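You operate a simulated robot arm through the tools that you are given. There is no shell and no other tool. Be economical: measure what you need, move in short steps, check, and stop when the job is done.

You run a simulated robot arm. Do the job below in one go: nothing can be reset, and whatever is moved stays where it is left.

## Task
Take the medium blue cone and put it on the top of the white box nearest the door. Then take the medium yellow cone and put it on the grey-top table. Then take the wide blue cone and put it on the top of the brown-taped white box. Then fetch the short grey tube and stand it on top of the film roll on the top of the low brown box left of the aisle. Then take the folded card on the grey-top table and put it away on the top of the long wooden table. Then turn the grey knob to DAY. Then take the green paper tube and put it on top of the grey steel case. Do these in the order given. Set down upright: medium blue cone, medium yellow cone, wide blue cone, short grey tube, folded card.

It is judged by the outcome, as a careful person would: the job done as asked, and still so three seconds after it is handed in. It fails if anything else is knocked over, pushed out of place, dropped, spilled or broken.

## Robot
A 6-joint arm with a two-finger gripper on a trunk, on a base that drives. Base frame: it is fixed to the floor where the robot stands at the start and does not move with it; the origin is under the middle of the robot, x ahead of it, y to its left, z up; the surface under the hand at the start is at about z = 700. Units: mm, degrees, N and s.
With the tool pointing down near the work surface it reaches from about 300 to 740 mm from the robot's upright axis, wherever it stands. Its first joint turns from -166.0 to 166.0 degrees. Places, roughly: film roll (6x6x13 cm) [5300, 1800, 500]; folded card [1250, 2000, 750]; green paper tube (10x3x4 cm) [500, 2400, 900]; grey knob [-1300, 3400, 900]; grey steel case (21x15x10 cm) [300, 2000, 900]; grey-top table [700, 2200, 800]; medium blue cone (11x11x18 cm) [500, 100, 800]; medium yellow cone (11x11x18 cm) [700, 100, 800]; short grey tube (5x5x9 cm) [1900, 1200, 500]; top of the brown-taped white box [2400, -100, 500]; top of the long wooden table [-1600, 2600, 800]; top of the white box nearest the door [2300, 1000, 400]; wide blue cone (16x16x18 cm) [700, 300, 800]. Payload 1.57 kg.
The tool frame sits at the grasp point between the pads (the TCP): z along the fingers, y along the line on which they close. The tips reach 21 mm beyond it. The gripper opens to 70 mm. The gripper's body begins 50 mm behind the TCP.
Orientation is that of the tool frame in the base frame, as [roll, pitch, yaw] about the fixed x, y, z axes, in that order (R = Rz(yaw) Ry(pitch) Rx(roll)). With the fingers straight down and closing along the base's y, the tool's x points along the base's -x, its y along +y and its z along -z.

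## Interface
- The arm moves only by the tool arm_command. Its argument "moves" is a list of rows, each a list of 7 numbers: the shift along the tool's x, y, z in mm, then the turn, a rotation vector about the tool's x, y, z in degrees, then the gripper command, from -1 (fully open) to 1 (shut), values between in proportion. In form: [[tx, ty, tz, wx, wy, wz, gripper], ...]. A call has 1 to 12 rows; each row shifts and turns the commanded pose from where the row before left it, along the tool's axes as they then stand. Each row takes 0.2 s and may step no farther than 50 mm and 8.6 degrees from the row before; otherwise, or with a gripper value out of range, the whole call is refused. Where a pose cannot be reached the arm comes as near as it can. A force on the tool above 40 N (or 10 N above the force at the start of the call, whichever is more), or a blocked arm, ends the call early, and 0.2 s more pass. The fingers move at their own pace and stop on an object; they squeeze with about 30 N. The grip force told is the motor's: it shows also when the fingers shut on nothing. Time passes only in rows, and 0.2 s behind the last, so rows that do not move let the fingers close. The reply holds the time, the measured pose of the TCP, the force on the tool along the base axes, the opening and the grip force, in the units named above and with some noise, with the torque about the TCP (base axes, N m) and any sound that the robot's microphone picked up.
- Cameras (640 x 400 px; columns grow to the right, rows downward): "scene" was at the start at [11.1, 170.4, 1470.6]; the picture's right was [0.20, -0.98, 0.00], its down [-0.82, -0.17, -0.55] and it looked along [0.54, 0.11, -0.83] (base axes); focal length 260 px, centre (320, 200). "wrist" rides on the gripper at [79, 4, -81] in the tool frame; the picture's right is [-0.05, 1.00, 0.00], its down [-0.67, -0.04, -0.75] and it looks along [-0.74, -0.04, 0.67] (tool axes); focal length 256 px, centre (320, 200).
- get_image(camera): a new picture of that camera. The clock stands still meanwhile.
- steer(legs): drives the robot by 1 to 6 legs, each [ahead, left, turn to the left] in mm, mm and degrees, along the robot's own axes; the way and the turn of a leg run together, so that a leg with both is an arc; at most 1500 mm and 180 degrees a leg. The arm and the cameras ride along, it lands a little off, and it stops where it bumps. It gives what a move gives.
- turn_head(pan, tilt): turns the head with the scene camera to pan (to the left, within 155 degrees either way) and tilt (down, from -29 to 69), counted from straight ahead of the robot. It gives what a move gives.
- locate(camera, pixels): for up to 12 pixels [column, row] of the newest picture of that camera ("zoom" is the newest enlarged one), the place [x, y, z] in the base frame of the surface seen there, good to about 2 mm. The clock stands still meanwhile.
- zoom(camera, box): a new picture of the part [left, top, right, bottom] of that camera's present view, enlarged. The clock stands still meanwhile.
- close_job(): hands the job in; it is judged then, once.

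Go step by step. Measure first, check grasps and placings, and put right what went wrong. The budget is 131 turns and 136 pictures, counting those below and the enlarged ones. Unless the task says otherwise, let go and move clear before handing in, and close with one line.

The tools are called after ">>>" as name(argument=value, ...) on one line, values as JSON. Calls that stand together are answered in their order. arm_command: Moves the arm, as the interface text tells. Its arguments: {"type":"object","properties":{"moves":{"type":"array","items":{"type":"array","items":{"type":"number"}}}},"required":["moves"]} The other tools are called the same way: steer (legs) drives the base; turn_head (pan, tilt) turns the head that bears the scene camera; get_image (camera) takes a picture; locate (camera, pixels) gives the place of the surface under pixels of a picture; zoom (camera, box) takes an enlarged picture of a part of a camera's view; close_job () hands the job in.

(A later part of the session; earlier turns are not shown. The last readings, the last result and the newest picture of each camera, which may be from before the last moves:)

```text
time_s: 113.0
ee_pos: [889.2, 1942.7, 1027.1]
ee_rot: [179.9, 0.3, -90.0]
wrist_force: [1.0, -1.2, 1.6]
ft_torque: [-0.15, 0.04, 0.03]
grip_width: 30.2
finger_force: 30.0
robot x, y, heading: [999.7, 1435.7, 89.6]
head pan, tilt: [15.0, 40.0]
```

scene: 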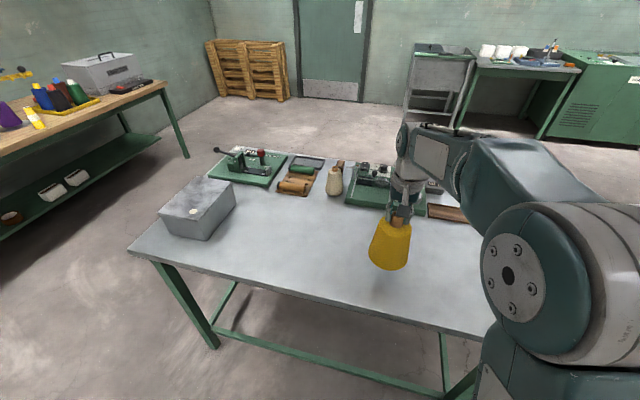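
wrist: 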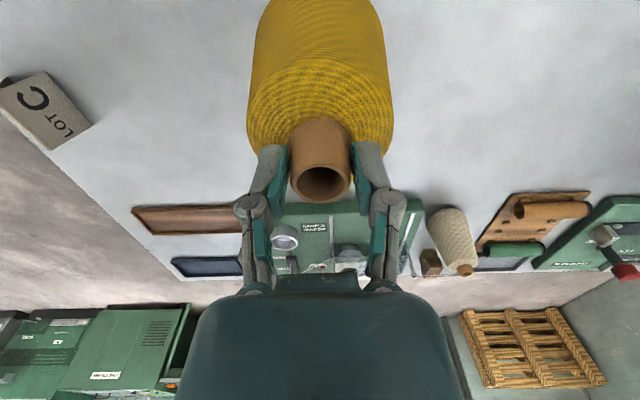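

>>> arm_command(moves=[[0, 0, 1.5, 0, 0, 0, 1], [0, 0, 0, 0, 0, 0, 0.5], [0, 0, 0, 0, 0, 0, -0.5], [0, 0, 0, 0, 0, 0, -1], [0, 0, -30, 0, 0, 0, -1], [0, 0, -40, 0, 0, 0, -1], [0, 0, -40, 0, 0, 0, -1], [45, 0, 0, 0, 0, 0, -1], [45, 0, 0, 0, 0, 0, -1], [45, 0, 0, 0, 0, 0, -1]])

>>> get_image(camera="scene")

```text
time_s: 115.2
ee_pos: [886.9, 1807.9, 1131.8]
ee_rot: [-179.9, 0.2, -89.9]
wrist_force: [-0.6, 0.1, -0.3]
ft_torque: [-0.05, 0.04, 0.01]
grip_width: 70.1
finger_force: 0.1
robot x, y, heading: [1002.0, 1431.2, 89.5]
head pan, tilt: [15.0, 40.0]
```

```text
99 pictures are left
```

scene: 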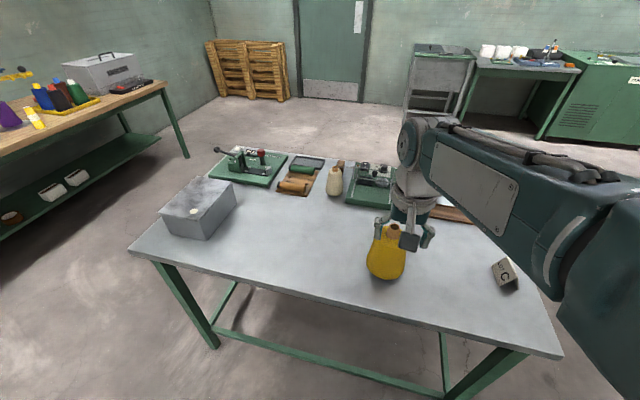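

The yellow cone stands on the table. Heading back for the wide blue cone.

>>> steer(legs=[[-150, 0, 0], [0, 0, -89.6], [-1240, 0, 0], [0, -1085, 0], [380, 0, 0]])

>>> get_image(camera="wrist")

```text
time_s: 133.7
ee_pos: [484.2, 335.4, 1134.7]
ee_rot: [179.5, 0.3, -178.1]
wrist_force: [0.9, -0.2, 0.9]
ft_torque: [0.02, 0.09, -0.01]
grip_width: 70.0
finger_force: 0.1
robot x, y, heading: [113.4, 213.5, 2.0]
head pan, tilt: [15.0, 40.0]
```

```text
98 pictures are left
```

wrist: 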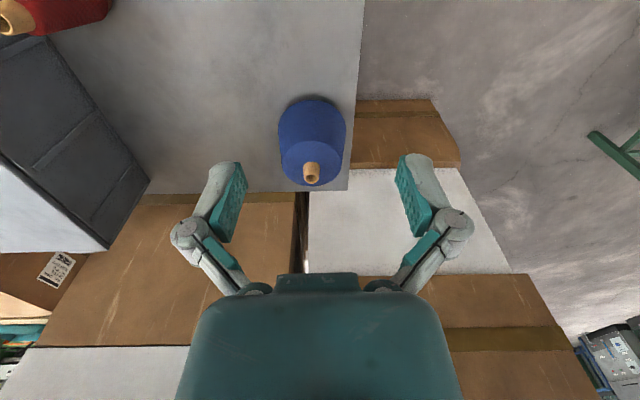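

>>> locate(camera="wrist", pixels=[[311, 166], [303, 170], [319, 170], [311, 184], [311, 174]])

>>> arm_command(moves=[[-45, 0, 40, 0, 0, 0, -1], [-45, 0, 40, 0, 0, 0, -1], [-45, -5, 40, 0, 0, 0, -1], [-45, -5, 40, 0, 0, 0, -1], [0, 0, 0, 0, 0, 0, -1]])

>>> get_image(camera="wrist")

```text
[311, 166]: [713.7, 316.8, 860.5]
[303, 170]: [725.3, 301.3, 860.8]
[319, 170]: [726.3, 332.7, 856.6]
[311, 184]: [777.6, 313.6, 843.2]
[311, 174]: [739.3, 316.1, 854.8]
```

```text
refused: row 1 steps farther than a row can; nothing moved
```

```text
97 pictures are left
```

wrist: 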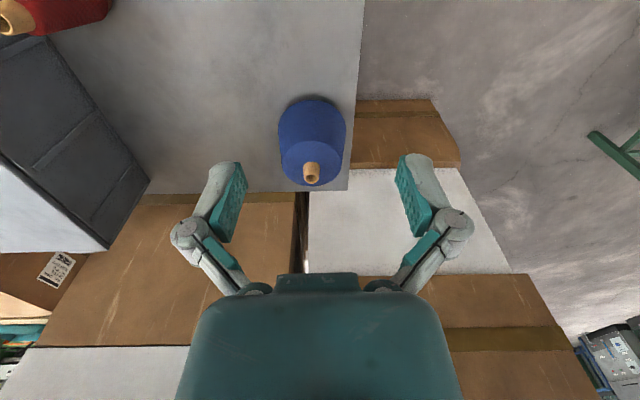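

>>> arm_command(moves=[[-34.5, -3.7, 30, 0.5, 0, 0, -1], [-34.5, -3.7, 30, 0, 0, 0, -1], [-34.5, -3.7, 30, 0, 0, 0, -1], [-34.5, -3.7, 30, 0, 0, 0, -1], [-34.5, -3.7, 30, 0, 0, 0, -1], [-34.5, -3.7, 30, 0, 0, 0, -1], [-34.5, -3.7, 25, 0, 0, 0, -1], [0, 0, 0, 0, 0, 0, -1]])

>>> get_image(camera="wrist")

```text
time_s: 135.5
ee_pos: [727.1, 307.5, 930.3]
ee_rot: [179.4, 0.3, -177.9]
wrist_force: [0.7, -0.6, -0.6]
ft_torque: [0.01, 0.0, 0.03]
grip_width: 69.9
finger_force: 0.1
robot x, y, heading: [114.3, 213.2, 2.0]
head pan, tilt: [15.0, 40.0]
```

```text
96 pictures are left
```

wrist: 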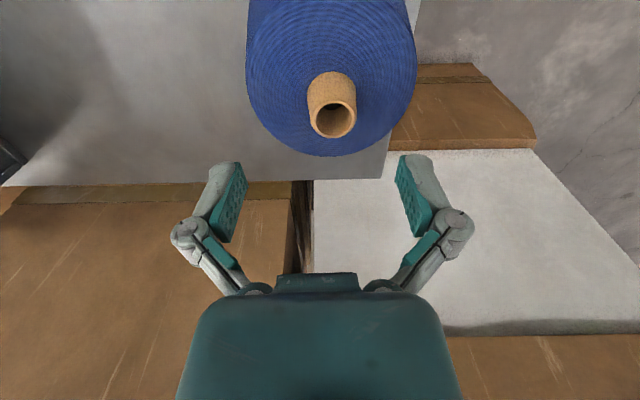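

Tip is 8 mm to the left of the fingers' centre (col 333 vs 321). Correcting, descending, gripping.

>>> arm_command(moves=[[0, 8.5, 0, 0.5, 0, 0, -1], [0, 0, 30, 0, 0, 0, -1], [0, 0, 25.5, 0, 0, 0, -1], [0, 0, 0, 0, 0, 0, -1], [0, 0, 0, 0, 0, 0, 1], [0, 0, 0, 0, 0, 0, 1], [0, 0, 0, 0, 0, 0, 1]])

>>> get_image(camera="wrist")

```text
time_s: 137.1
ee_pos: [728.0, 316.9, 875.2]
ee_rot: [179.7, 0.6, -178.0]
wrist_force: [-0.6, 5.0, 25.0]
ft_torque: [0.08, 0.43, 0.12]
grip_width: 30.7
finger_force: 29.5
robot x, y, heading: [116.7, 217.8, 1.8]
head pan, tilt: [15.0, 40.0]
```

```text
95 pictures are left
```

wrist: 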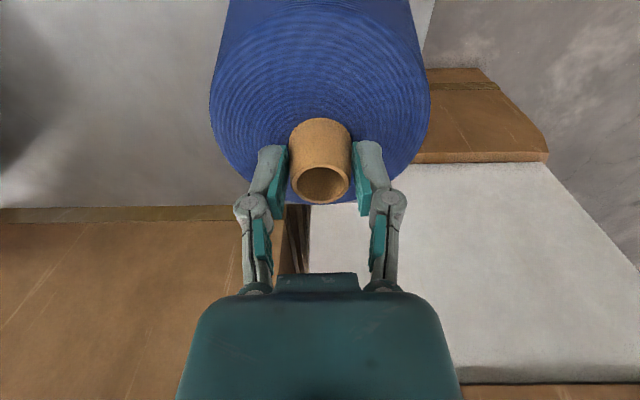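

Gripped well. Lift, retract, and check.

>>> arm_command(moves=[[0, 0, -15, 0, 0, 0, 1], [0, 0, -40, 0, 0, 0, 1], [0, 0, -48, 0, 0, 0, 1], [0, 0, -48, 0, 0, 0, 1], [48, 0, 0, 0, 0, 0, 1], [48, 0, 0, 0, 0, 0, 1], [48, 0, 0, 0, 0, 0, 1], [48, 0, 0, 0, 0, 0, 1], [48, 0, 0, 0, 0, 0, 1], [0, 0, 0, 0, 0, 0, 1]])

>>> get_image(camera="wrist")

```text
time_s: 139.3
ee_pos: [488.2, 304.8, 1026.5]
ee_rot: [179.8, 0.4, -178.0]
wrist_force: [1.2, 0.4, -11.5]
ft_torque: [-0.01, 0.03, 0.02]
grip_width: 30.1
finger_force: 30.6
robot x, y, heading: [115.6, 216.4, 1.8]
head pan, tilt: [15.0, 40.0]
```

```text
94 pictures are left
```

wrist: 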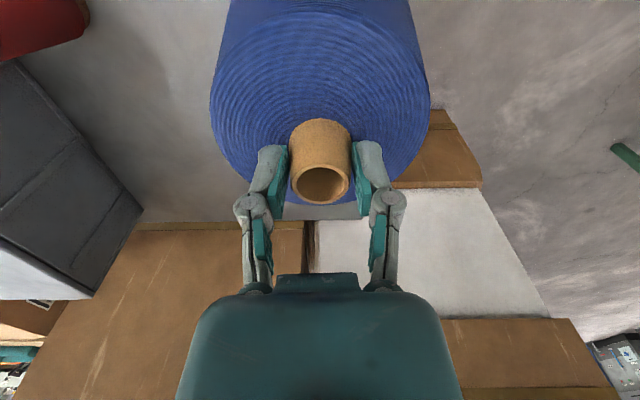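

>>> steer(legs=[[-370, 0, -1.8], [0, 1065, 0], [1500, 0, 0], [0, 0, 45]])

```text
time_s: 155.7
ee_pos: [1449.2, 1616.0, 1026.0]
ee_rot: [179.8, 0.2, -134.2]
wrist_force: [0.2, 0.3, -11.5]
ft_torque: [-0.03, 0.03, 0.0]
grip_width: 30.7
finger_force: 29.6
robot x, y, heading: [1242.0, 1294.9, 45.7]
head pan, tilt: [15.0, 40.0]
```

>>> steer(legs=[[900, -25, 0], [0, 0, -45.7], [1400, 0, 0]])

>>> turn_head(pan=-60, tilt=30)

>>> get_image(camera="scene")

>>> turn_head(pan=20, tilt=30)

>>> get_image(camera="scene")

```text
time_s: 169.0
ee_pos: [3645.0, 2002.6, 1026.0]
ee_rot: [179.9, 0.2, -179.8]
wrist_force: [-0.1, -0.1, -11.2]
ft_torque: [0.02, 0.04, 0.0]
grip_width: 30.2
finger_force: 29.3
robot x, y, heading: [3269.8, 1922.9, -0.0]
head pan, tilt: [15.0, 40.0]
```

```text
time_s: 170.5
ee_pos: [3644.6, 2002.1, 1025.3]
ee_rot: [179.8, 0.3, -179.8]
wrist_force: [-1.5, -0.4, -11.7]
ft_torque: [0.0, 0.03, -0.01]
grip_width: 30.6
finger_force: 29.8
robot x, y, heading: [3273.3, 1928.8, 0.2]
head pan, tilt: [-60.0, 30.0]
```

```text
93 pictures are left
```

scene: 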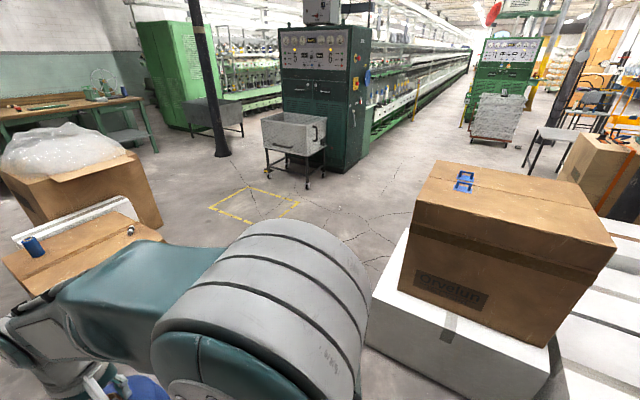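

```text
time_s: 172.0
ee_pos: [3644.1, 2001.6, 1025.0]
ee_rot: [179.8, 0.2, -179.8]
wrist_force: [0.5, -0.2, -11.8]
ft_torque: [0.03, 0.05, -0.01]
grip_width: 30.1
finger_force: 30.0
robot x, y, heading: [3270.9, 1925.9, -0.1]
head pan, tilt: [20.0, 30.0]
```

```text
92 pictures are left
```

scene: 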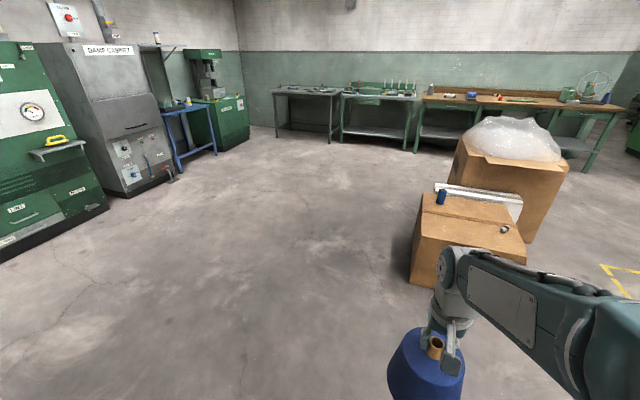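

The low brown box with a blue upright roll at (441,197) is ahead. Locating it, plus its extents for planning.

>>> locate(camera="scene", pixels=[[441, 192], [441, 202], [504, 228], [420, 195], [525, 240], [411, 283], [475, 215], [522, 265], [460, 190], [605, 265]])

>>> zoom(camera="scene", box=[390, 150, 570, 270])

>>> turn_head(pan=-70, tilt=35)

>>> get_image(camera="scene")

```text
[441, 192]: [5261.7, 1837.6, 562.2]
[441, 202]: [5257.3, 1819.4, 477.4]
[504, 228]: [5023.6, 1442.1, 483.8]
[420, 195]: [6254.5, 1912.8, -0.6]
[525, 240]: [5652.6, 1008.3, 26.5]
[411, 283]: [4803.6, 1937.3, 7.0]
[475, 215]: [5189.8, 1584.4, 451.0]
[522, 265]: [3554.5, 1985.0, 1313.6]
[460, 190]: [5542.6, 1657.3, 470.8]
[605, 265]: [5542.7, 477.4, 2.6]
```

```text
3.33 times, centred on (480, 210) of scene
```

zoom: 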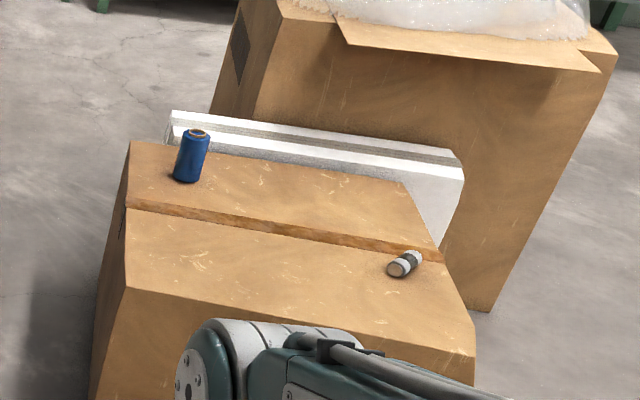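

```text
time_s: 173.7
ee_pos: [3645.0, 2003.1, 1025.4]
ee_rot: [179.8, 0.2, -179.8]
wrist_force: [0.0, 0.3, -11.5]
ft_torque: [-0.02, 0.03, 0.05]
grip_width: 30.5
finger_force: 30.2
robot x, y, heading: [3265.0, 1926.9, 0.1]
head pan, tilt: [-70.0, 35.0]
```

```text
90 pictures are left
```

scene: 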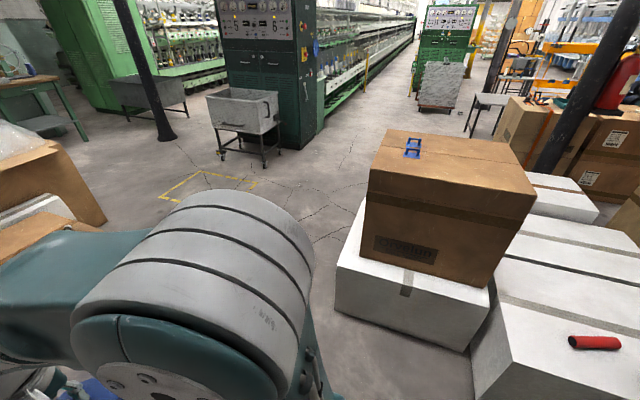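

The aisle between the boxes and the cart is clear. Measuring its edges.

>>> locate(camera="scene", pixels=[[338, 305], [360, 200], [220, 165], [280, 150], [325, 245], [300, 180], [375, 130], [555, 190], [600, 210], [350, 150], [420, 108], [240, 200]])

```text
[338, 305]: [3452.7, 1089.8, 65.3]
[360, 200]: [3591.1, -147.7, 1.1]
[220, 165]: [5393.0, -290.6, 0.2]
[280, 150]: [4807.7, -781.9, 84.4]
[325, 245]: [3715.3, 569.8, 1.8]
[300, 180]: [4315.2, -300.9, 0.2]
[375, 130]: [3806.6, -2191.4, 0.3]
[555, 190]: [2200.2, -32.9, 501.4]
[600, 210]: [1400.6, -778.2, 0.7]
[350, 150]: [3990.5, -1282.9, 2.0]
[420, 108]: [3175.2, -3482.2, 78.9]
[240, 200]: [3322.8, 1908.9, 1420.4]
```

I'll go to x≈4100, turn to face −x, and strafe down the aisle.

>>> steer(legs=[[840, 0, 0], [0, 0, 180]])

>>> steer(legs=[[0, 1500, 0]])

>>> turn_head(pan=20, tilt=35)

>>> get_image(camera="scene")

```text
time_s: 185.3
ee_pos: [3725.6, 1870.6, 1025.3]
ee_rot: [179.9, 0.2, -3.5]
wrist_force: [0.8, 0.1, -12.0]
ft_torque: [0.04, -0.06, -0.05]
grip_width: 30.2
finger_force: 29.8
robot x, y, heading: [4105.6, 1922.9, 176.3]
head pan, tilt: [-70.0, 35.0]
```

```text
time_s: 192.6
ee_pos: [3633.4, 414.1, 1025.5]
ee_rot: [179.9, 0.2, -3.5]
wrist_force: [-0.2, -0.4, -11.9]
ft_torque: [-0.04, -0.02, 0.03]
grip_width: 30.4
finger_force: 30.0
robot x, y, heading: [4013.8, 465.5, 176.0]
head pan, tilt: [-70.0, 35.0]
```

```text
time_s: 194.2
ee_pos: [3633.5, 412.8, 1025.1]
ee_rot: [179.8, 0.2, -3.7]
wrist_force: [0.4, -0.1, -12.3]
ft_torque: [0.01, -0.05, 0.01]
grip_width: 30.0
finger_force: 30.2
robot x, y, heading: [4015.8, 464.0, 176.4]
head pan, tilt: [20.0, 35.0]
```

```text
89 pictures are left
```

scene: 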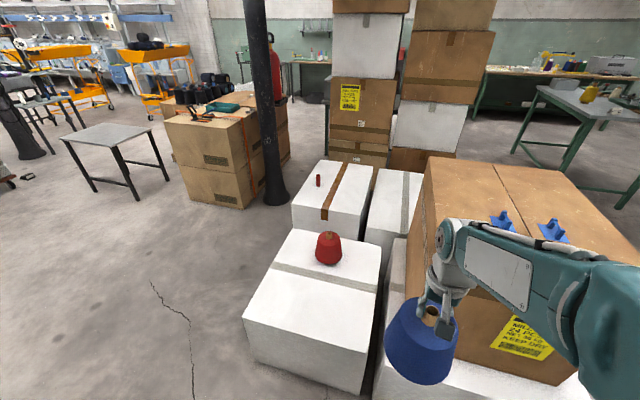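

The brown-taped box at (335,200) carries a small red roll; it is reachable from its −y side. Measuring.

>>> locate(camera="scene", pixels=[[296, 200], [330, 165], [375, 168], [357, 228], [318, 180], [337, 200], [310, 190], [266, 232], [245, 325], [275, 200], [252, 290], [345, 195]])

>>> zoom(camera="scene", box=[180, 100, 440, 270])

```text
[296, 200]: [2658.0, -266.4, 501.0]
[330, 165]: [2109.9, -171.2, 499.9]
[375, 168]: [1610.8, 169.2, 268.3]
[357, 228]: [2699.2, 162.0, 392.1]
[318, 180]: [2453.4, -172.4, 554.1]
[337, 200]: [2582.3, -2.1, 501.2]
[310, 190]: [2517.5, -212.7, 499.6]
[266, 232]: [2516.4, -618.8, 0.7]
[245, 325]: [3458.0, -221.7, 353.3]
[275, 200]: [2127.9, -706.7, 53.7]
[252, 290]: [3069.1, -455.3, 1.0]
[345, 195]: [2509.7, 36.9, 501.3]
```

```text
2.35 times, centred on (310, 185) of scene
```

zoom: 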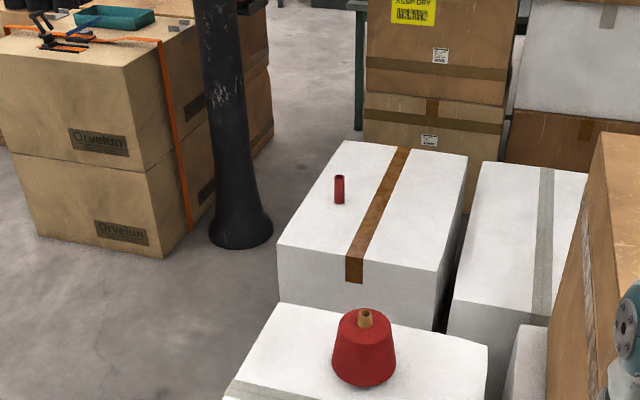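

Box top: x 2100–2690, y −270…165, z 501; red roll at (2453,−172). I'll aim for (2570,−70), approaching from the −y side with heading 90.

>>> steer(legs=[[0, 1100, 0], [0, 0, -86.3]])

>>> turn_head(pan=70, tilt=35)

>>> get_image(camera="scene")

```text
time_s: 203.5
ee_pos: [3876.0, -237.3, 1024.9]
ee_rot: [179.8, 0.2, -89.6]
wrist_force: [0.8, -0.3, -11.2]
ft_torque: [-0.04, -0.01, 0.03]
grip_width: 30.2
finger_force: 29.8
robot x, y, heading: [3954.1, -609.6, 90.4]
head pan, tilt: [20.0, 35.0]
```

```text
time_s: 204.7
ee_pos: [3877.2, -236.9, 1024.8]
ee_rot: [179.7, 0.3, -89.5]
wrist_force: [1.4, -0.1, -12.1]
ft_torque: [-0.07, -0.01, -0.01]
grip_width: 30.4
finger_force: 30.3
robot x, y, heading: [3956.5, -607.0, 90.3]
head pan, tilt: [70.0, 35.0]
```

```text
87 pictures are left
```

scene: 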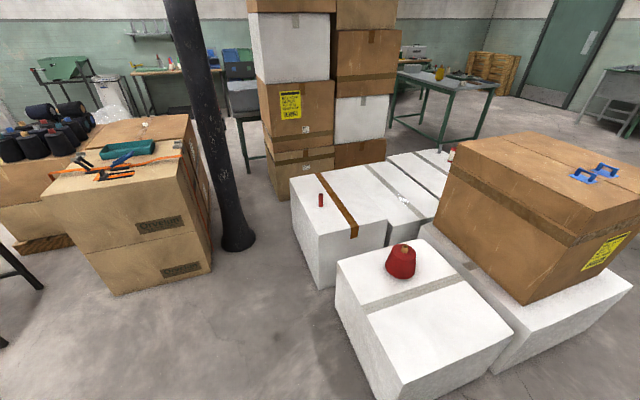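

>>> locate(camera="scene", pixels=[[211, 262], [215, 200], [400, 395], [345, 310], [318, 285], [240, 245], [320, 200], [318, 234], [385, 220], [337, 262], [180, 140], [290, 205]])

```text
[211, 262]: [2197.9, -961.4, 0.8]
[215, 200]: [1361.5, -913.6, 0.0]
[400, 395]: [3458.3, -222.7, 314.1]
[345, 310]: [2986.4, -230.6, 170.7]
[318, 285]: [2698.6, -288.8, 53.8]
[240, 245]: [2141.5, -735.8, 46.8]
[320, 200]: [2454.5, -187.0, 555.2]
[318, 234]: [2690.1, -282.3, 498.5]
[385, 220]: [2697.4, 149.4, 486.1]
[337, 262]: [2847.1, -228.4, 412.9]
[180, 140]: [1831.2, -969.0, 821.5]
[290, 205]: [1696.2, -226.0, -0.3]
```

>>> steer(legs=[[0, 1295, 0]])

>>> turn_head(pan=15, tilt=45)

>>> get_image(camera="scene")

```text
time_s: 211.3
ee_pos: [2556.2, -246.5, 1025.7]
ee_rot: [179.8, 0.2, -89.4]
wrist_force: [-0.2, -0.5, -11.0]
ft_torque: [-0.1, 0.02, 0.02]
grip_width: 30.7
finger_force: 29.5
robot x, y, heading: [2629.9, -618.4, 90.5]
head pan, tilt: [70.0, 35.0]
```

```text
time_s: 212.5
ee_pos: [2554.4, -246.9, 1025.4]
ee_rot: [179.8, 0.1, -89.4]
wrist_force: [0.8, -1.0, -11.6]
ft_torque: [-0.05, 0.01, -0.04]
grip_width: 30.6
finger_force: 30.5
robot x, y, heading: [2634.6, -622.0, 90.3]
head pan, tilt: [15.0, 45.0]
```

```text
86 pictures are left
```

scene: 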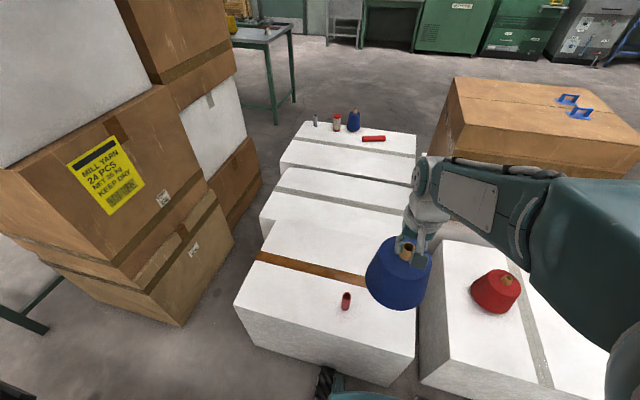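

Extending the arm over the free corner and lowering most of the way.

>>> arm_command(moves=[[-45, -7, 0, 0, 0, 0, 1], [-45, -7, 0, 0, 0, 0, 1], [-45, -6, 0, 0, 0, 0, 1], [-42, 0, 0, 0, 0, 0, 1], [0, 0, 45, 0, 0, 0, 1], [0, 0, 45, 0, 0, 0, 1], [0, 0, 45, 0, 0, 0, 1], [0, 0, 45, 0, 0, 0, 1], [0, 0, 45, 0, 0, 0, 1], [0, 0, 45, 0, 0, 0, 1], [0, 0, 0, 0, 0, 0, 1]])

>>> get_image(camera="scene")

>>> get_image(camera="wrist")

```text
time_s: 214.9
ee_pos: [2571.8, -68.5, 756.9]
ee_rot: [179.8, 0.3, -89.5]
wrist_force: [-0.6, 0.4, -12.2]
ft_torque: [-0.04, 0.01, 0.0]
grip_width: 30.3
finger_force: 29.9
robot x, y, heading: [2632.7, -618.4, 90.2]
head pan, tilt: [15.0, 45.0]
```

```text
85 pictures are left
```

scene: 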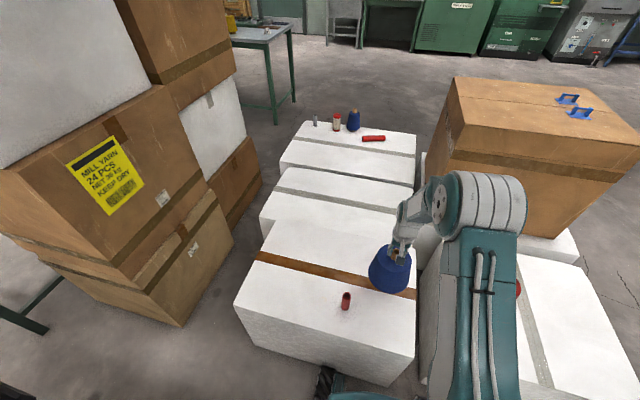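

```text
84 pictures are left
```

wrist: 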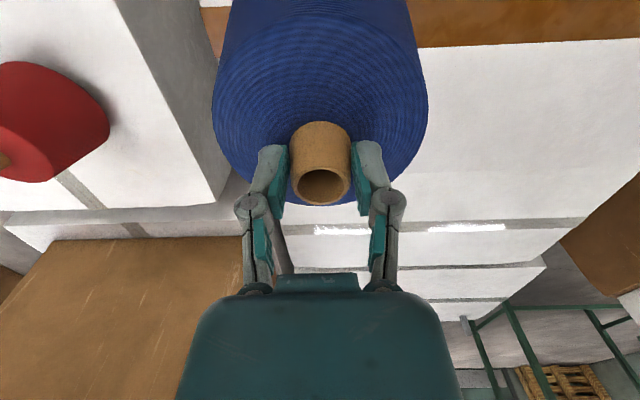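

>>> arm_command(moves=[[0, 12, 40, 0, 0, 0, 1], [0, 0, 28, 0, 0, 0, 1], [0, 0, 7, 0, 0, 0, 1], [0, 0, 4, 0, 0, 0, 1], [0, 0, 2, 0, 0, 0, 1], [0, 0, 0, 0, 0, 0, 1]])

```text
time_s: 216.3
ee_pos: [2559.6, -68.1, 677.3]
ee_rot: [179.8, 0.4, -89.4]
wrist_force: [1.8, -9.3, 28.2]
ft_torque: [-0.52, -0.09, -0.02]
grip_width: 30.5
finger_force: 29.9
robot x, y, heading: [2628.8, -619.6, 90.3]
head pan, tilt: [15.0, 45.0]
```

Seated at z 677 as expected. Releasing and retreating upward.

>>> arm_command(moves=[[0, 0, -1, 0, 0, 0, 0.5], [0, 0, 0, 0, 0, 0, -0.5], [0, 0, 0, 0, 0, 0, -1], [0, 0, -30, 0, 0, 0, -1], [0, 0, -45, 0, 0, 0, -1], [0, 0, -45, 0, 0, 0, -1], [0, 0, -48, 0, 0, 0, -1], [0, 0, -48, 0, 0, 0, -1], [0, 0, -48, 0, 0, 0, -1], [0, 0, -48, 0, 0, 0, -1], [0, 0, 0, 0, 0, 0, -1]])

>>> zoom(camera="scene", box=[230, 100, 470, 340])

```text
time_s: 218.7
ee_pos: [2561.7, -69.8, 987.0]
ee_rot: [179.8, 0.0, -89.4]
wrist_force: [0.5, -0.4, 0.0]
ft_torque: [0.02, 0.0, 0.01]
grip_width: 70.0
finger_force: 0.0
robot x, y, heading: [2629.0, -617.8, 90.3]
head pan, tilt: [15.0, 45.0]
```

```text
1.67 times, centred on (350, 220) of scene
```

zoom: 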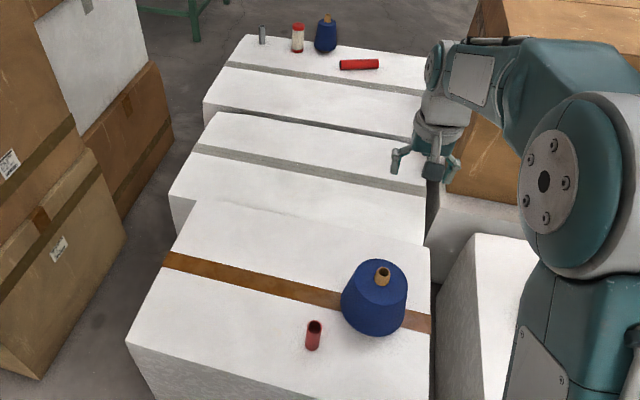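

The wide blue cone stands on the taped box. Now retracting and driving round to the grey tube on the first box.

>>> arm_command(moves=[[48, 0, 0, 0, 0, 0, -1], [48, 0, 0, 0, 0, 0, -1], [48, 0, 0, 0, 0, 0, -1]])

>>> steer(legs=[[0, -1330, 0], [1500, 0, -0.3], [1040, 0, 0], [0, 0, 180]])

```text
time_s: 219.5
ee_pos: [2562.0, -214.6, 986.8]
ee_rot: [179.8, 0.0, -89.6]
wrist_force: [-0.1, 0.2, 0.6]
ft_torque: [-0.01, 0.0, 0.05]
grip_width: 70.2
finger_force: 0.0
robot x, y, heading: [2635.6, -619.7, 90.4]
head pan, tilt: [15.0, 45.0]
```

```text
time_s: 245.5
ee_pos: [4054.5, 1493.3, 985.7]
ee_rot: [179.8, 0.2, 87.4]
wrist_force: [-0.8, 0.4, -0.8]
ft_torque: [-0.03, -0.01, 0.0]
grip_width: 69.8
finger_force: 0.0
robot x, y, heading: [4004.7, 1901.8, -92.9]
head pan, tilt: [15.0, 45.0]
```

>>> steer(legs=[[0, -1450, 2.9], [0, -700, 0], [190, 0, 0]])

>>> get_image(camera="wrist")

>>> get_image(camera="scene")

```text
time_s: 257.2
ee_pos: [1924.4, 1362.9, 986.1]
ee_rot: [179.8, 0.2, 89.6]
wrist_force: [0.3, 0.7, 0.2]
ft_torque: [0.06, 0.0, 0.02]
grip_width: 70.0
finger_force: 0.1
robot x, y, heading: [1860.5, 1770.7, -90.7]
head pan, tilt: [15.0, 45.0]
```

```text
82 pictures are left
```

wrist: 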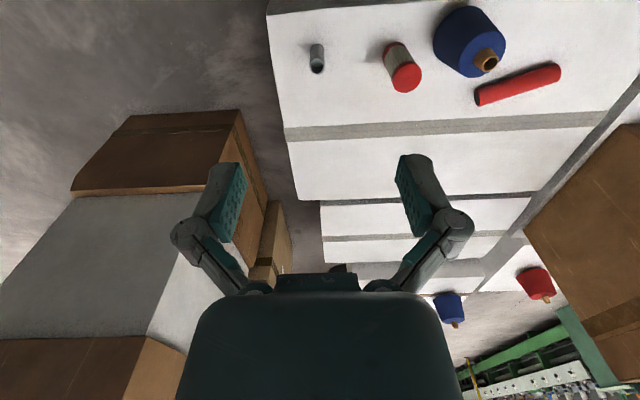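

```text
81 pictures are left
```

scene: 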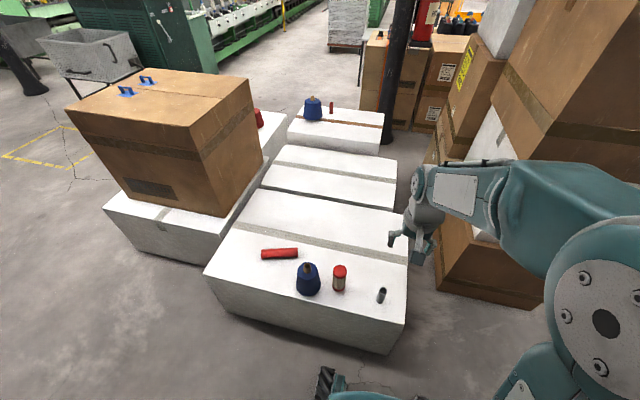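

The grey tube is at scene (381,295). Enlarging for accurate measures.

>>> zoom(camera="scene", box=[320, 250, 420, 320])

>>> locate(camera="scene", pixels=[[381, 290], [380, 299], [340, 268]])

>>> locate(camera="wrist", pixels=[[317, 54], [317, 65], [317, 72], [309, 66], [325, 66]])

```text
5.71 times, centred on (370, 285) of scene
```

zoom: 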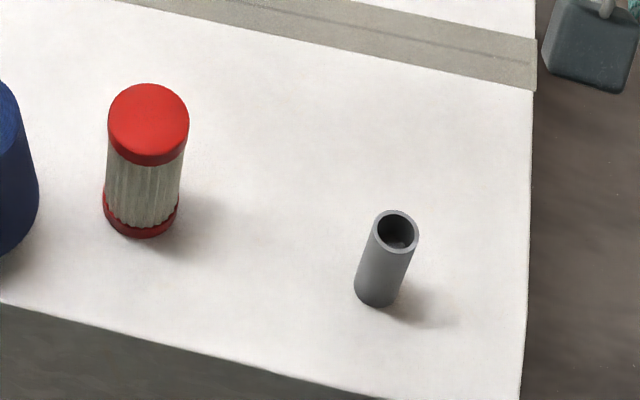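

```text
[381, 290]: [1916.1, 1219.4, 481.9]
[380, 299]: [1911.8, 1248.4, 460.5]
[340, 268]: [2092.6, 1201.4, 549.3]
```

```text
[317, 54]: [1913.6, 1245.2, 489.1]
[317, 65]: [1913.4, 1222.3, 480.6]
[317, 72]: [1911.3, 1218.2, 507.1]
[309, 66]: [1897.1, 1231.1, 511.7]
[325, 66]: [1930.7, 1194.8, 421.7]
```

>>> locate(camera="zoom", pixels=[[372, 236], [418, 236], [396, 212], [396, 254], [385, 270], [376, 304], [357, 290], [397, 292]])

```text
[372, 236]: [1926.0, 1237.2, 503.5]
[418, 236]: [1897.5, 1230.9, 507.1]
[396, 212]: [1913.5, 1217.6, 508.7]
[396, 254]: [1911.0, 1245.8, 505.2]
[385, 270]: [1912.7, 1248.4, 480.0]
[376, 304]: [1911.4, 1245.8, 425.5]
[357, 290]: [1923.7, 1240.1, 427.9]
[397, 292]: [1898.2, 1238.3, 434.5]
```

The tube is 30 mm wide, centred at (1911.5,1232), z 420–510. I'll move above it and come down to z≈600 first.

>>> arm_command(moves=[[-45, -4, 0, 0, 0, 0, -1], [-45, -4, 0, 0, 0, 0, -1], [-41, -4, 0, 0, 0, 0, -1], [0, 0, 48, 0, 0, 0, -1], [0, 0, 48, 0, 0, 0, -1], [0, 0, 48, 0, 0, 0, -1], [0, 0, 48, 0, 0, 0, -1], [0, 0, 48, 0, 0, 0, -1], [0, 0, 48, 0, 0, 0, -1], [0, 0, 48, 0, 0, 0, -1], [0, 0, 48, 0, 0, 0, -1], [0, 0, 0, 0, 0, 0, -1]])

>>> get_image(camera="wrist")

```text
time_s: 259.8
ee_pos: [1914.1, 1229.0, 601.5]
ee_rot: [179.9, 0.2, 89.6]
wrist_force: [-0.9, -0.5, 0.3]
ft_torque: [-0.01, 0.0, -0.01]
grip_width: 69.9
finger_force: 0.0
robot x, y, heading: [1858.2, 1768.8, -90.8]
head pan, tilt: [15.0, 45.0]
```

```text
79 pictures are left
```

wrist: 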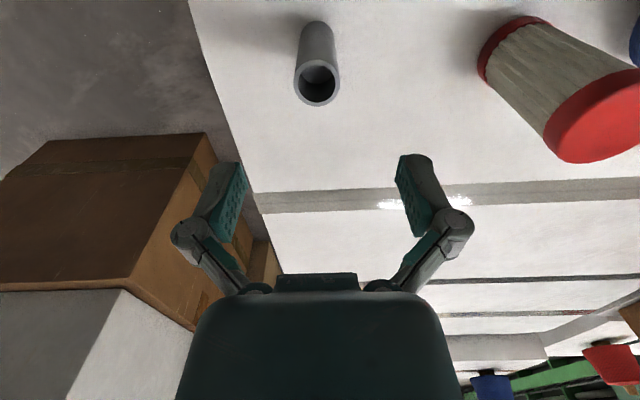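

>>> arm_command(moves=[[2, -2, 40, 0, 0, 0, -1], [0, 0, 40, 0, 0, 0, -1], [0, 0, 34, 0, 0, 0, -1], [0, 0, 0, 0, 0, 0, -1]])

>>> get_image(camera="wrist")

```text
time_s: 260.8
ee_pos: [1910.6, 1230.1, 488.7]
ee_rot: [179.8, 0.2, 89.7]
wrist_force: [-0.7, 0.0, 0.4]
ft_torque: [0.01, 0.02, 0.02]
grip_width: 70.0
finger_force: 0.1
robot x, y, heading: [1859.8, 1772.8, -90.8]
head pan, tilt: [15.0, 45.0]
```

```text
78 pictures are left
```

wrist: 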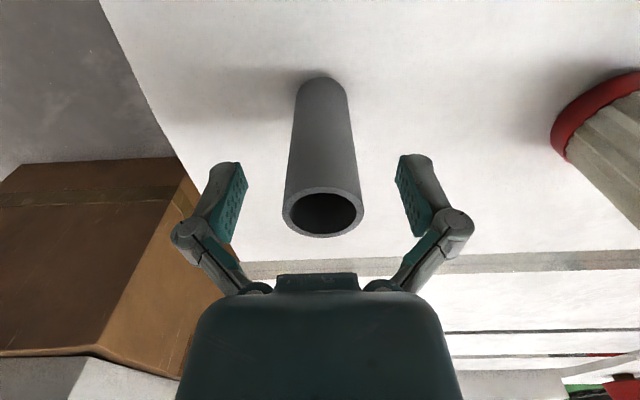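

Tube is centred between the pads. Closing, then lifting.

>>> arm_command(moves=[[0, 0, 0, 0, 0, 0, 1], [0, 0, 0, 0, 0, 0, 1], [0, 0, 0, 0, 0, 0, 1], [0, 0, -15, 0, 0, 0, 1], [0, 0, -45, 0, 0, 0, 1], [0, 0, -48, 0, 0, 0, 1], [0, 0, -48, 0, 0, 0, 1], [0, 0, -48, 0, 0, 0, 1], [0, 0, -48, 0, 0, 0, 1], [0, 0, 0, 0, 0, 0, 1]])

>>> get_image(camera="wrist")

```text
time_s: 263.0
ee_pos: [1909.7, 1234.2, 740.7]
ee_rot: [179.8, 0.0, 89.6]
wrist_force: [-0.4, 0.2, -0.7]
ft_torque: [0.01, -0.02, -0.01]
grip_width: 30.2
finger_force: 29.7
robot x, y, heading: [1862.4, 1769.2, -90.6]
head pan, tilt: [15.0, 45.0]
```

```text
77 pictures are left
```

wrist: 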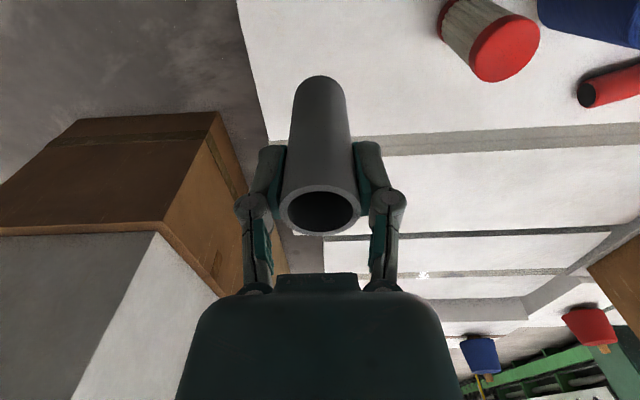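

Tube held straight. Raise a little, then back off to y≈2250 and strafe to the low brown box from its +y side.

>>> arm_command(moves=[[48, 0, 0, 0, 0, 0, 1], [48, 0, 0, 0, 0, 0, 1], [0, 0, -48, 0, 0, 0, 1], [0, 0, -48, 0, 0, 0, 1], [0, 0, 0, 0, 0, 0, 1]])

>>> steer(legs=[[-500, 0, 0.6], [0, 1500, 0], [0, 1300, 0]])

>>> turn_head(pan=40, tilt=35)

>>> get_image(camera="scene")

```text
time_s: 264.2
ee_pos: [1911.1, 1329.3, 836.6]
ee_rot: [179.7, 0.1, 89.6]
wrist_force: [0.3, -0.1, -1.1]
ft_torque: [0.02, 0.01, 0.01]
grip_width: 30.4
finger_force: 30.4
robot x, y, heading: [1861.2, 1771.5, -90.5]
head pan, tilt: [15.0, 45.0]
```

```text
time_s: 280.3
ee_pos: [4709.5, 1880.2, 837.2]
ee_rot: [180.0, 0.2, 91.4]
wrist_force: [0.0, 0.2, -0.6]
ft_torque: [-0.03, -0.02, 0.01]
grip_width: 30.2
finger_force: 29.5
robot x, y, heading: [4648.7, 2322.3, -88.7]
head pan, tilt: [15.0, 45.0]
```

```text
time_s: 281.2
ee_pos: [4710.3, 1880.5, 837.7]
ee_rot: [179.8, 0.2, 91.5]
wrist_force: [-0.4, 0.1, -0.7]
ft_torque: [-0.03, -0.02, 0.01]
grip_width: 30.4
finger_force: 30.3
robot x, y, heading: [4647.9, 2317.8, -88.6]
head pan, tilt: [40.0, 35.0]
```

```text
76 pictures are left
```

scene: 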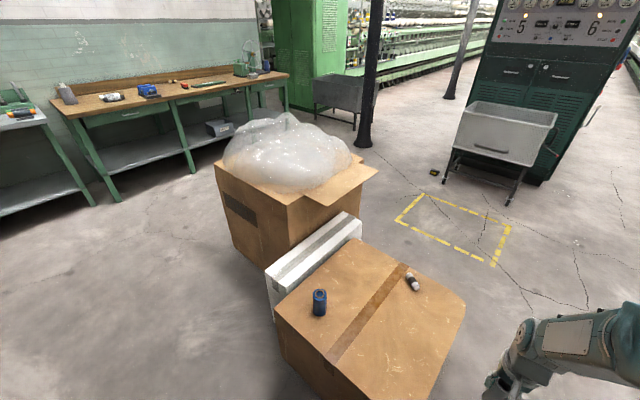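

The low brown box with the blue film roll at (319,300) is in view. Enlarging to measure it.

>>> zoom(camera="scene", box=[260, 230, 480, 370])

>>> locate(camera="scene", pixels=[[319, 291], [319, 300], [319, 313], [277, 308], [330, 365], [410, 390], [464, 300], [275, 262], [345, 330]])

```text
2.86 times, centred on (370, 300) of scene
```

zoom: 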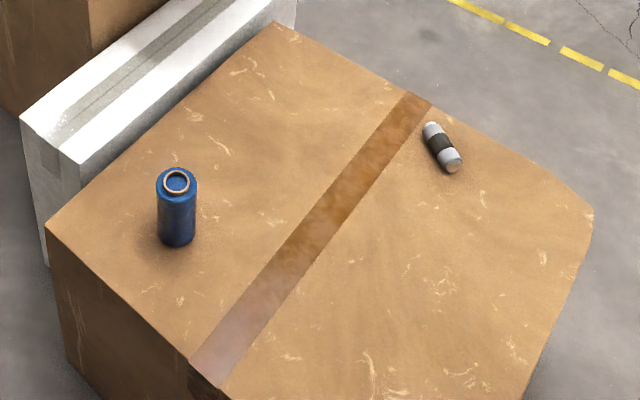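

```text
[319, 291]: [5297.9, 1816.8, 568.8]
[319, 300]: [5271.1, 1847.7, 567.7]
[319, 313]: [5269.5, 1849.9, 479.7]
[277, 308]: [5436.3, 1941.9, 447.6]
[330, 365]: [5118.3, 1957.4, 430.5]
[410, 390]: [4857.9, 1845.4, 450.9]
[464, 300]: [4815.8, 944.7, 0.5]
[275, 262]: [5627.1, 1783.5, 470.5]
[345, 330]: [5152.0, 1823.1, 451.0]
```

>>> steer(legs=[[0, 565, -1.4]])

>>> turn_head(pan=15, tilt=55)

>>> get_image(camera="scene")

```text
time_s: 284.4
ee_pos: [5259.7, 1885.5, 837.0]
ee_rot: [179.6, 0.2, 90.1]
wrist_force: [0.2, -0.7, -0.1]
ft_torque: [0.0, -0.04, 0.0]
grip_width: 30.2
finger_force: 30.1
robot x, y, heading: [5209.0, 2327.1, -89.7]
head pan, tilt: [40.0, 35.0]
```

```text
time_s: 285.3
ee_pos: [5262.1, 1885.3, 836.9]
ee_rot: [180.0, 0.2, 90.3]
wrist_force: [0.1, -0.3, 0.0]
ft_torque: [-0.02, -0.01, 0.05]
grip_width: 30.3
finger_force: 29.6
robot x, y, heading: [5206.5, 2321.1, -90.0]
head pan, tilt: [15.0, 55.0]
```

```text
74 pictures are left
```

scene: 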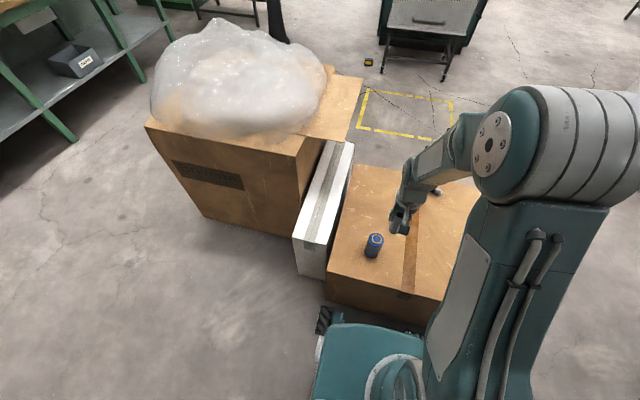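

>>> zoom(camera="scene", box=[350, 222, 406, 262])

>>> get_image(camera="wrist")

```text
10.00 times, centred on (378, 242) of scene
```

zoom: 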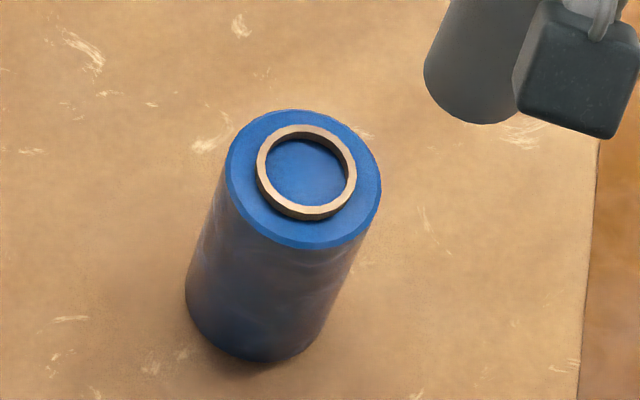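

```text
72 pictures are left
```

wrist: 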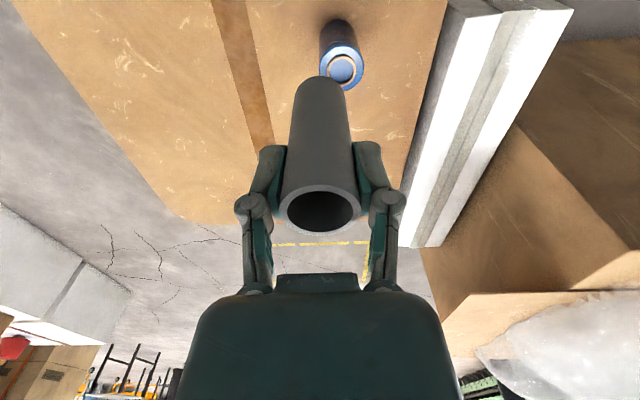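

>>> locate(camera="zoom", pixels=[[306, 170], [262, 175], [351, 175], [306, 131], [306, 211], [228, 175], [379, 180], [300, 112], [305, 245], [250, 355], [290, 150], [325, 195]])

```text
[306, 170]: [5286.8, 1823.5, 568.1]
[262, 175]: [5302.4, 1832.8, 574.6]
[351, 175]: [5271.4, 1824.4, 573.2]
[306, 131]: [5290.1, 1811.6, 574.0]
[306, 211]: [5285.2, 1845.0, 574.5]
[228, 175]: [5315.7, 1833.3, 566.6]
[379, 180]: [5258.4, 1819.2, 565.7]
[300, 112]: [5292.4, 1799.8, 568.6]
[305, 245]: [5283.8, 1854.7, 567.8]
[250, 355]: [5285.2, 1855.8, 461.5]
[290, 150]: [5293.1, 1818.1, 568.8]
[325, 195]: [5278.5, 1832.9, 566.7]
```

The roll's core ring (top z 574.5, Ø≈37/28) is centred at (5287,1828); the tube (Ø30) will sit on it with TCP z≈643. Moving above it to z≈675.

>>> arm_command(moves=[[-29, 13, 0, 0, 0, 0, 1], [-28, 13, 0, 0, 0, 0, 1], [0, 0, 45, 0, 0, 0, 1], [0, 0, 45, 0, 0, 0, 1], [0, 0, 45, 0, 0, 0, 1], [0, 0, 24, 0, 0, 0, 1], [0, 0, 0, 0, 0, 0, 1]])

>>> zoom(camera="scene", box=[330, 190, 430, 262])

>>> get_image(camera="wrist")

```text
time_s: 286.9
ee_pos: [5289.7, 1826.6, 679.1]
ee_rot: [179.9, 0.2, 90.1]
wrist_force: [-0.2, -0.7, 0.1]
ft_torque: [0.04, 0.02, 0.01]
grip_width: 30.3
finger_force: 29.8
robot x, y, heading: [5204.5, 2324.3, -90.1]
head pan, tilt: [15.0, 55.0]
```

```text
5.56 times, centred on (380, 226) of scene
```

zoom: 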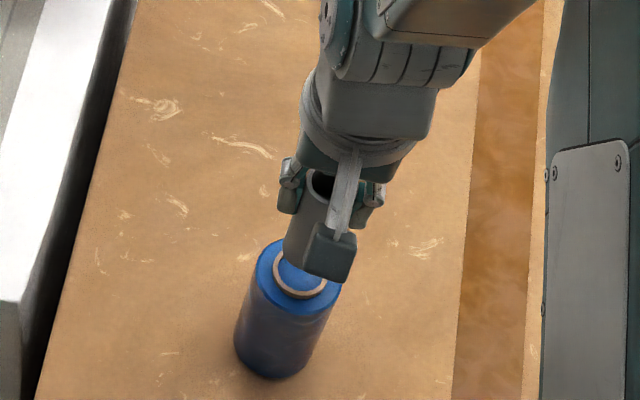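

```text
70 pictures are left
```

wrist: 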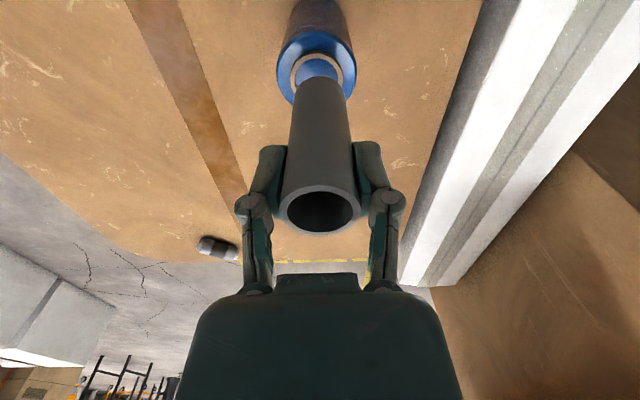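

Ring is ~3 mm to the left (col 316 vs 320). Correcting and lowering gently.

>>> arm_command(moves=[[1.5, -2.5, 15, 0, 0, 0, 1], [0, 0, 14, 0, 0, 0, 1], [0, 0, 0, 0, 0, 0, 1]])

>>> zoom(camera="scene", box=[345, 200, 415, 260])

>>> get_image(camera="wrist")

```text
time_s: 287.7
ee_pos: [5286.0, 1829.9, 649.0]
ee_rot: [179.9, 0.2, 90.2]
wrist_force: [0.6, -0.3, -0.5]
ft_torque: [0.0, -0.02, 0.02]
grip_width: 30.3
finger_force: 30.1
robot x, y, heading: [5202.9, 2324.3, -90.1]
head pan, tilt: [15.0, 55.0]
```

```text
6.67 times, centred on (380, 230) of scene
```

zoom: 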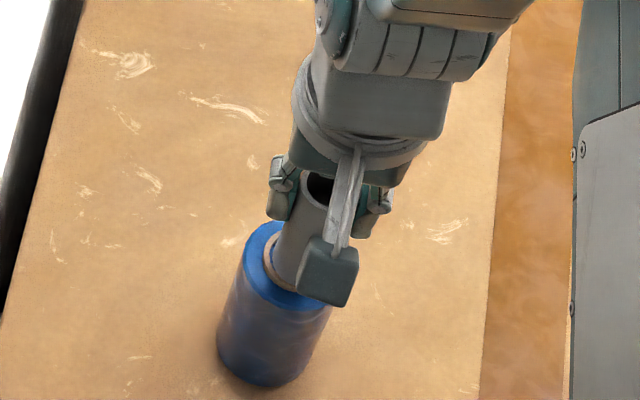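

```text
68 pictures are left
```

wrist: 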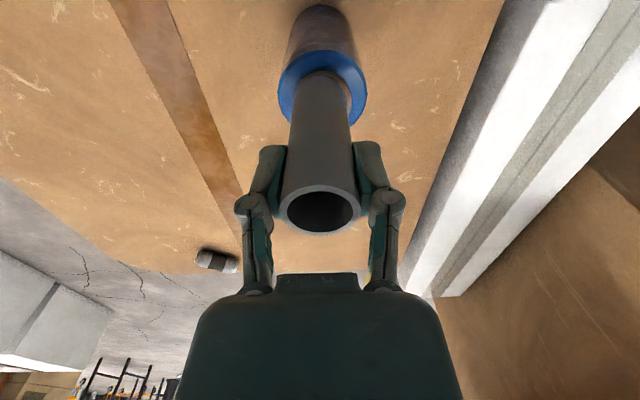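

Ring shows slightly on the right now; nudging +1.5 mm and lowering to contact.

>>> arm_command(moves=[[1, 1.7, 2, 0, 0, 0, 1], [0, 0, 2, 0, 0, 0, 1], [0, 0, 2, 0, 0, 0, 1], [0, 0, 0, 0, 0, 0, 1]])

>>> get_image(camera="wrist")

```text
time_s: 288.7
ee_pos: [5287.9, 1830.0, 643.8]
ee_rot: [180.0, 0.2, 90.2]
wrist_force: [-0.2, 2.5, 6.1]
ft_torque: [0.04, -0.02, 0.0]
grip_width: 30.1
finger_force: 30.2
robot x, y, heading: [5208.7, 2325.2, -89.9]
head pan, tilt: [15.0, 55.0]
```

```text
67 pictures are left
```

wrist: 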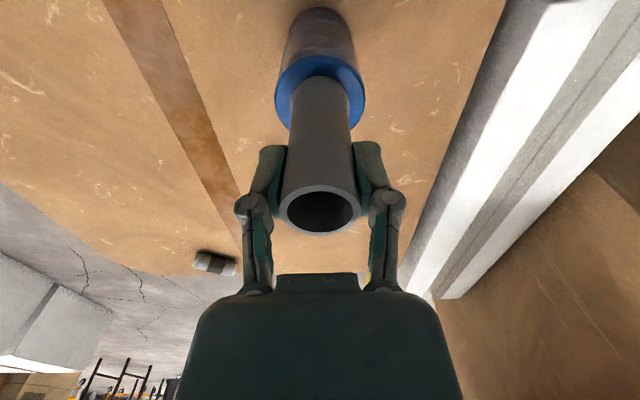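

Contact at z 643.8 with 6 N, centred. Opening gently and withdrawing straight up.

>>> arm_command(moves=[[0, 0, -0.5, 0, 0, 0, 0.1], [0, 0, 0, 0, 0, 0, -0.4], [0, 0, 0, 0, 0, 0, -1], [0, 0, 0, 0, 0, 0, -1], [0, 0, -25, 0, 0, 0, -1], [0, 0, -45, 0, 0, 0, -1], [0, 0, -45, 0, 0, 0, -1], [0, 0, -45, 0, 0, 0, -1], [0, 0, -45, 0, 0, 0, -1], [0, 0, 0, 0, 0, 0, -1]])

>>> zoom(camera="scene", box=[330, 190, 430, 262])

```text
time_s: 290.9
ee_pos: [5287.2, 1830.1, 849.7]
ee_rot: [179.9, 0.2, 90.2]
wrist_force: [-0.3, -0.7, 0.4]
ft_torque: [0.04, -0.03, -0.03]
grip_width: 69.8
finger_force: 0.0
robot x, y, heading: [5204.0, 2327.3, -89.9]
head pan, tilt: [15.0, 55.0]
```

```text
5.56 times, centred on (380, 226) of scene
```

zoom: 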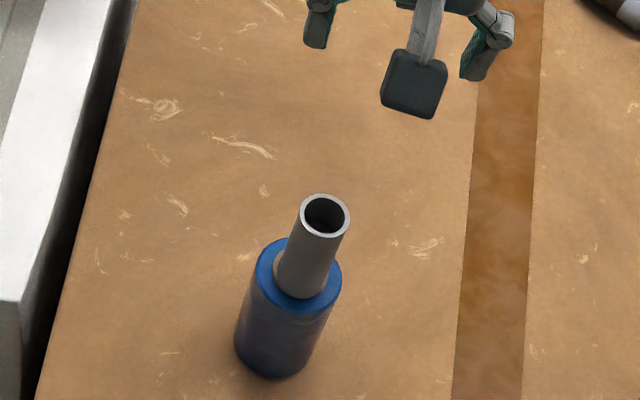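

Tube stands on the roll. Now raise/retract and drive back west to the folded card on the east end of the grey table.

>>> arm_command(moves=[[0, 0, -48, 0, 0, 0, -1], [0, 0, -48, 0, 0, 0, -1], [0, 0, -48, 0, 0, 0, -1], [0, 0, -48, 0, 0, 0, -1], [45, 0, 0, 0, 0, 0, -1], [45, 0, 0, 0, 0, 0, -1], [0, 0, 0, 0, 0, 0, -1]])

>>> steer(legs=[[0, -1500, 0], [0, -1400, 0], [0, 0, -90]])

```text
time_s: 292.5
ee_pos: [5286.3, 1919.2, 1035.9]
ee_rot: [179.9, 0.2, 90.2]
wrist_force: [-0.1, 0.0, -0.8]
ft_torque: [0.02, 0.04, -0.02]
grip_width: 70.0
finger_force: 0.0
robot x, y, heading: [5209.2, 2325.6, -89.9]
head pan, tilt: [15.0, 55.0]
```

```text
time_s: 310.4
ee_pos: [1875.3, 2299.8, 1035.3]
ee_rot: [179.9, 0.2, -0.5]
wrist_force: [0.0, 0.9, 0.6]
ft_torque: [0.01, -0.02, -0.01]
grip_width: 69.8
finger_force: 0.1
robot x, y, heading: [2282.7, 2371.5, 179.4]
head pan, tilt: [15.0, 55.0]
```

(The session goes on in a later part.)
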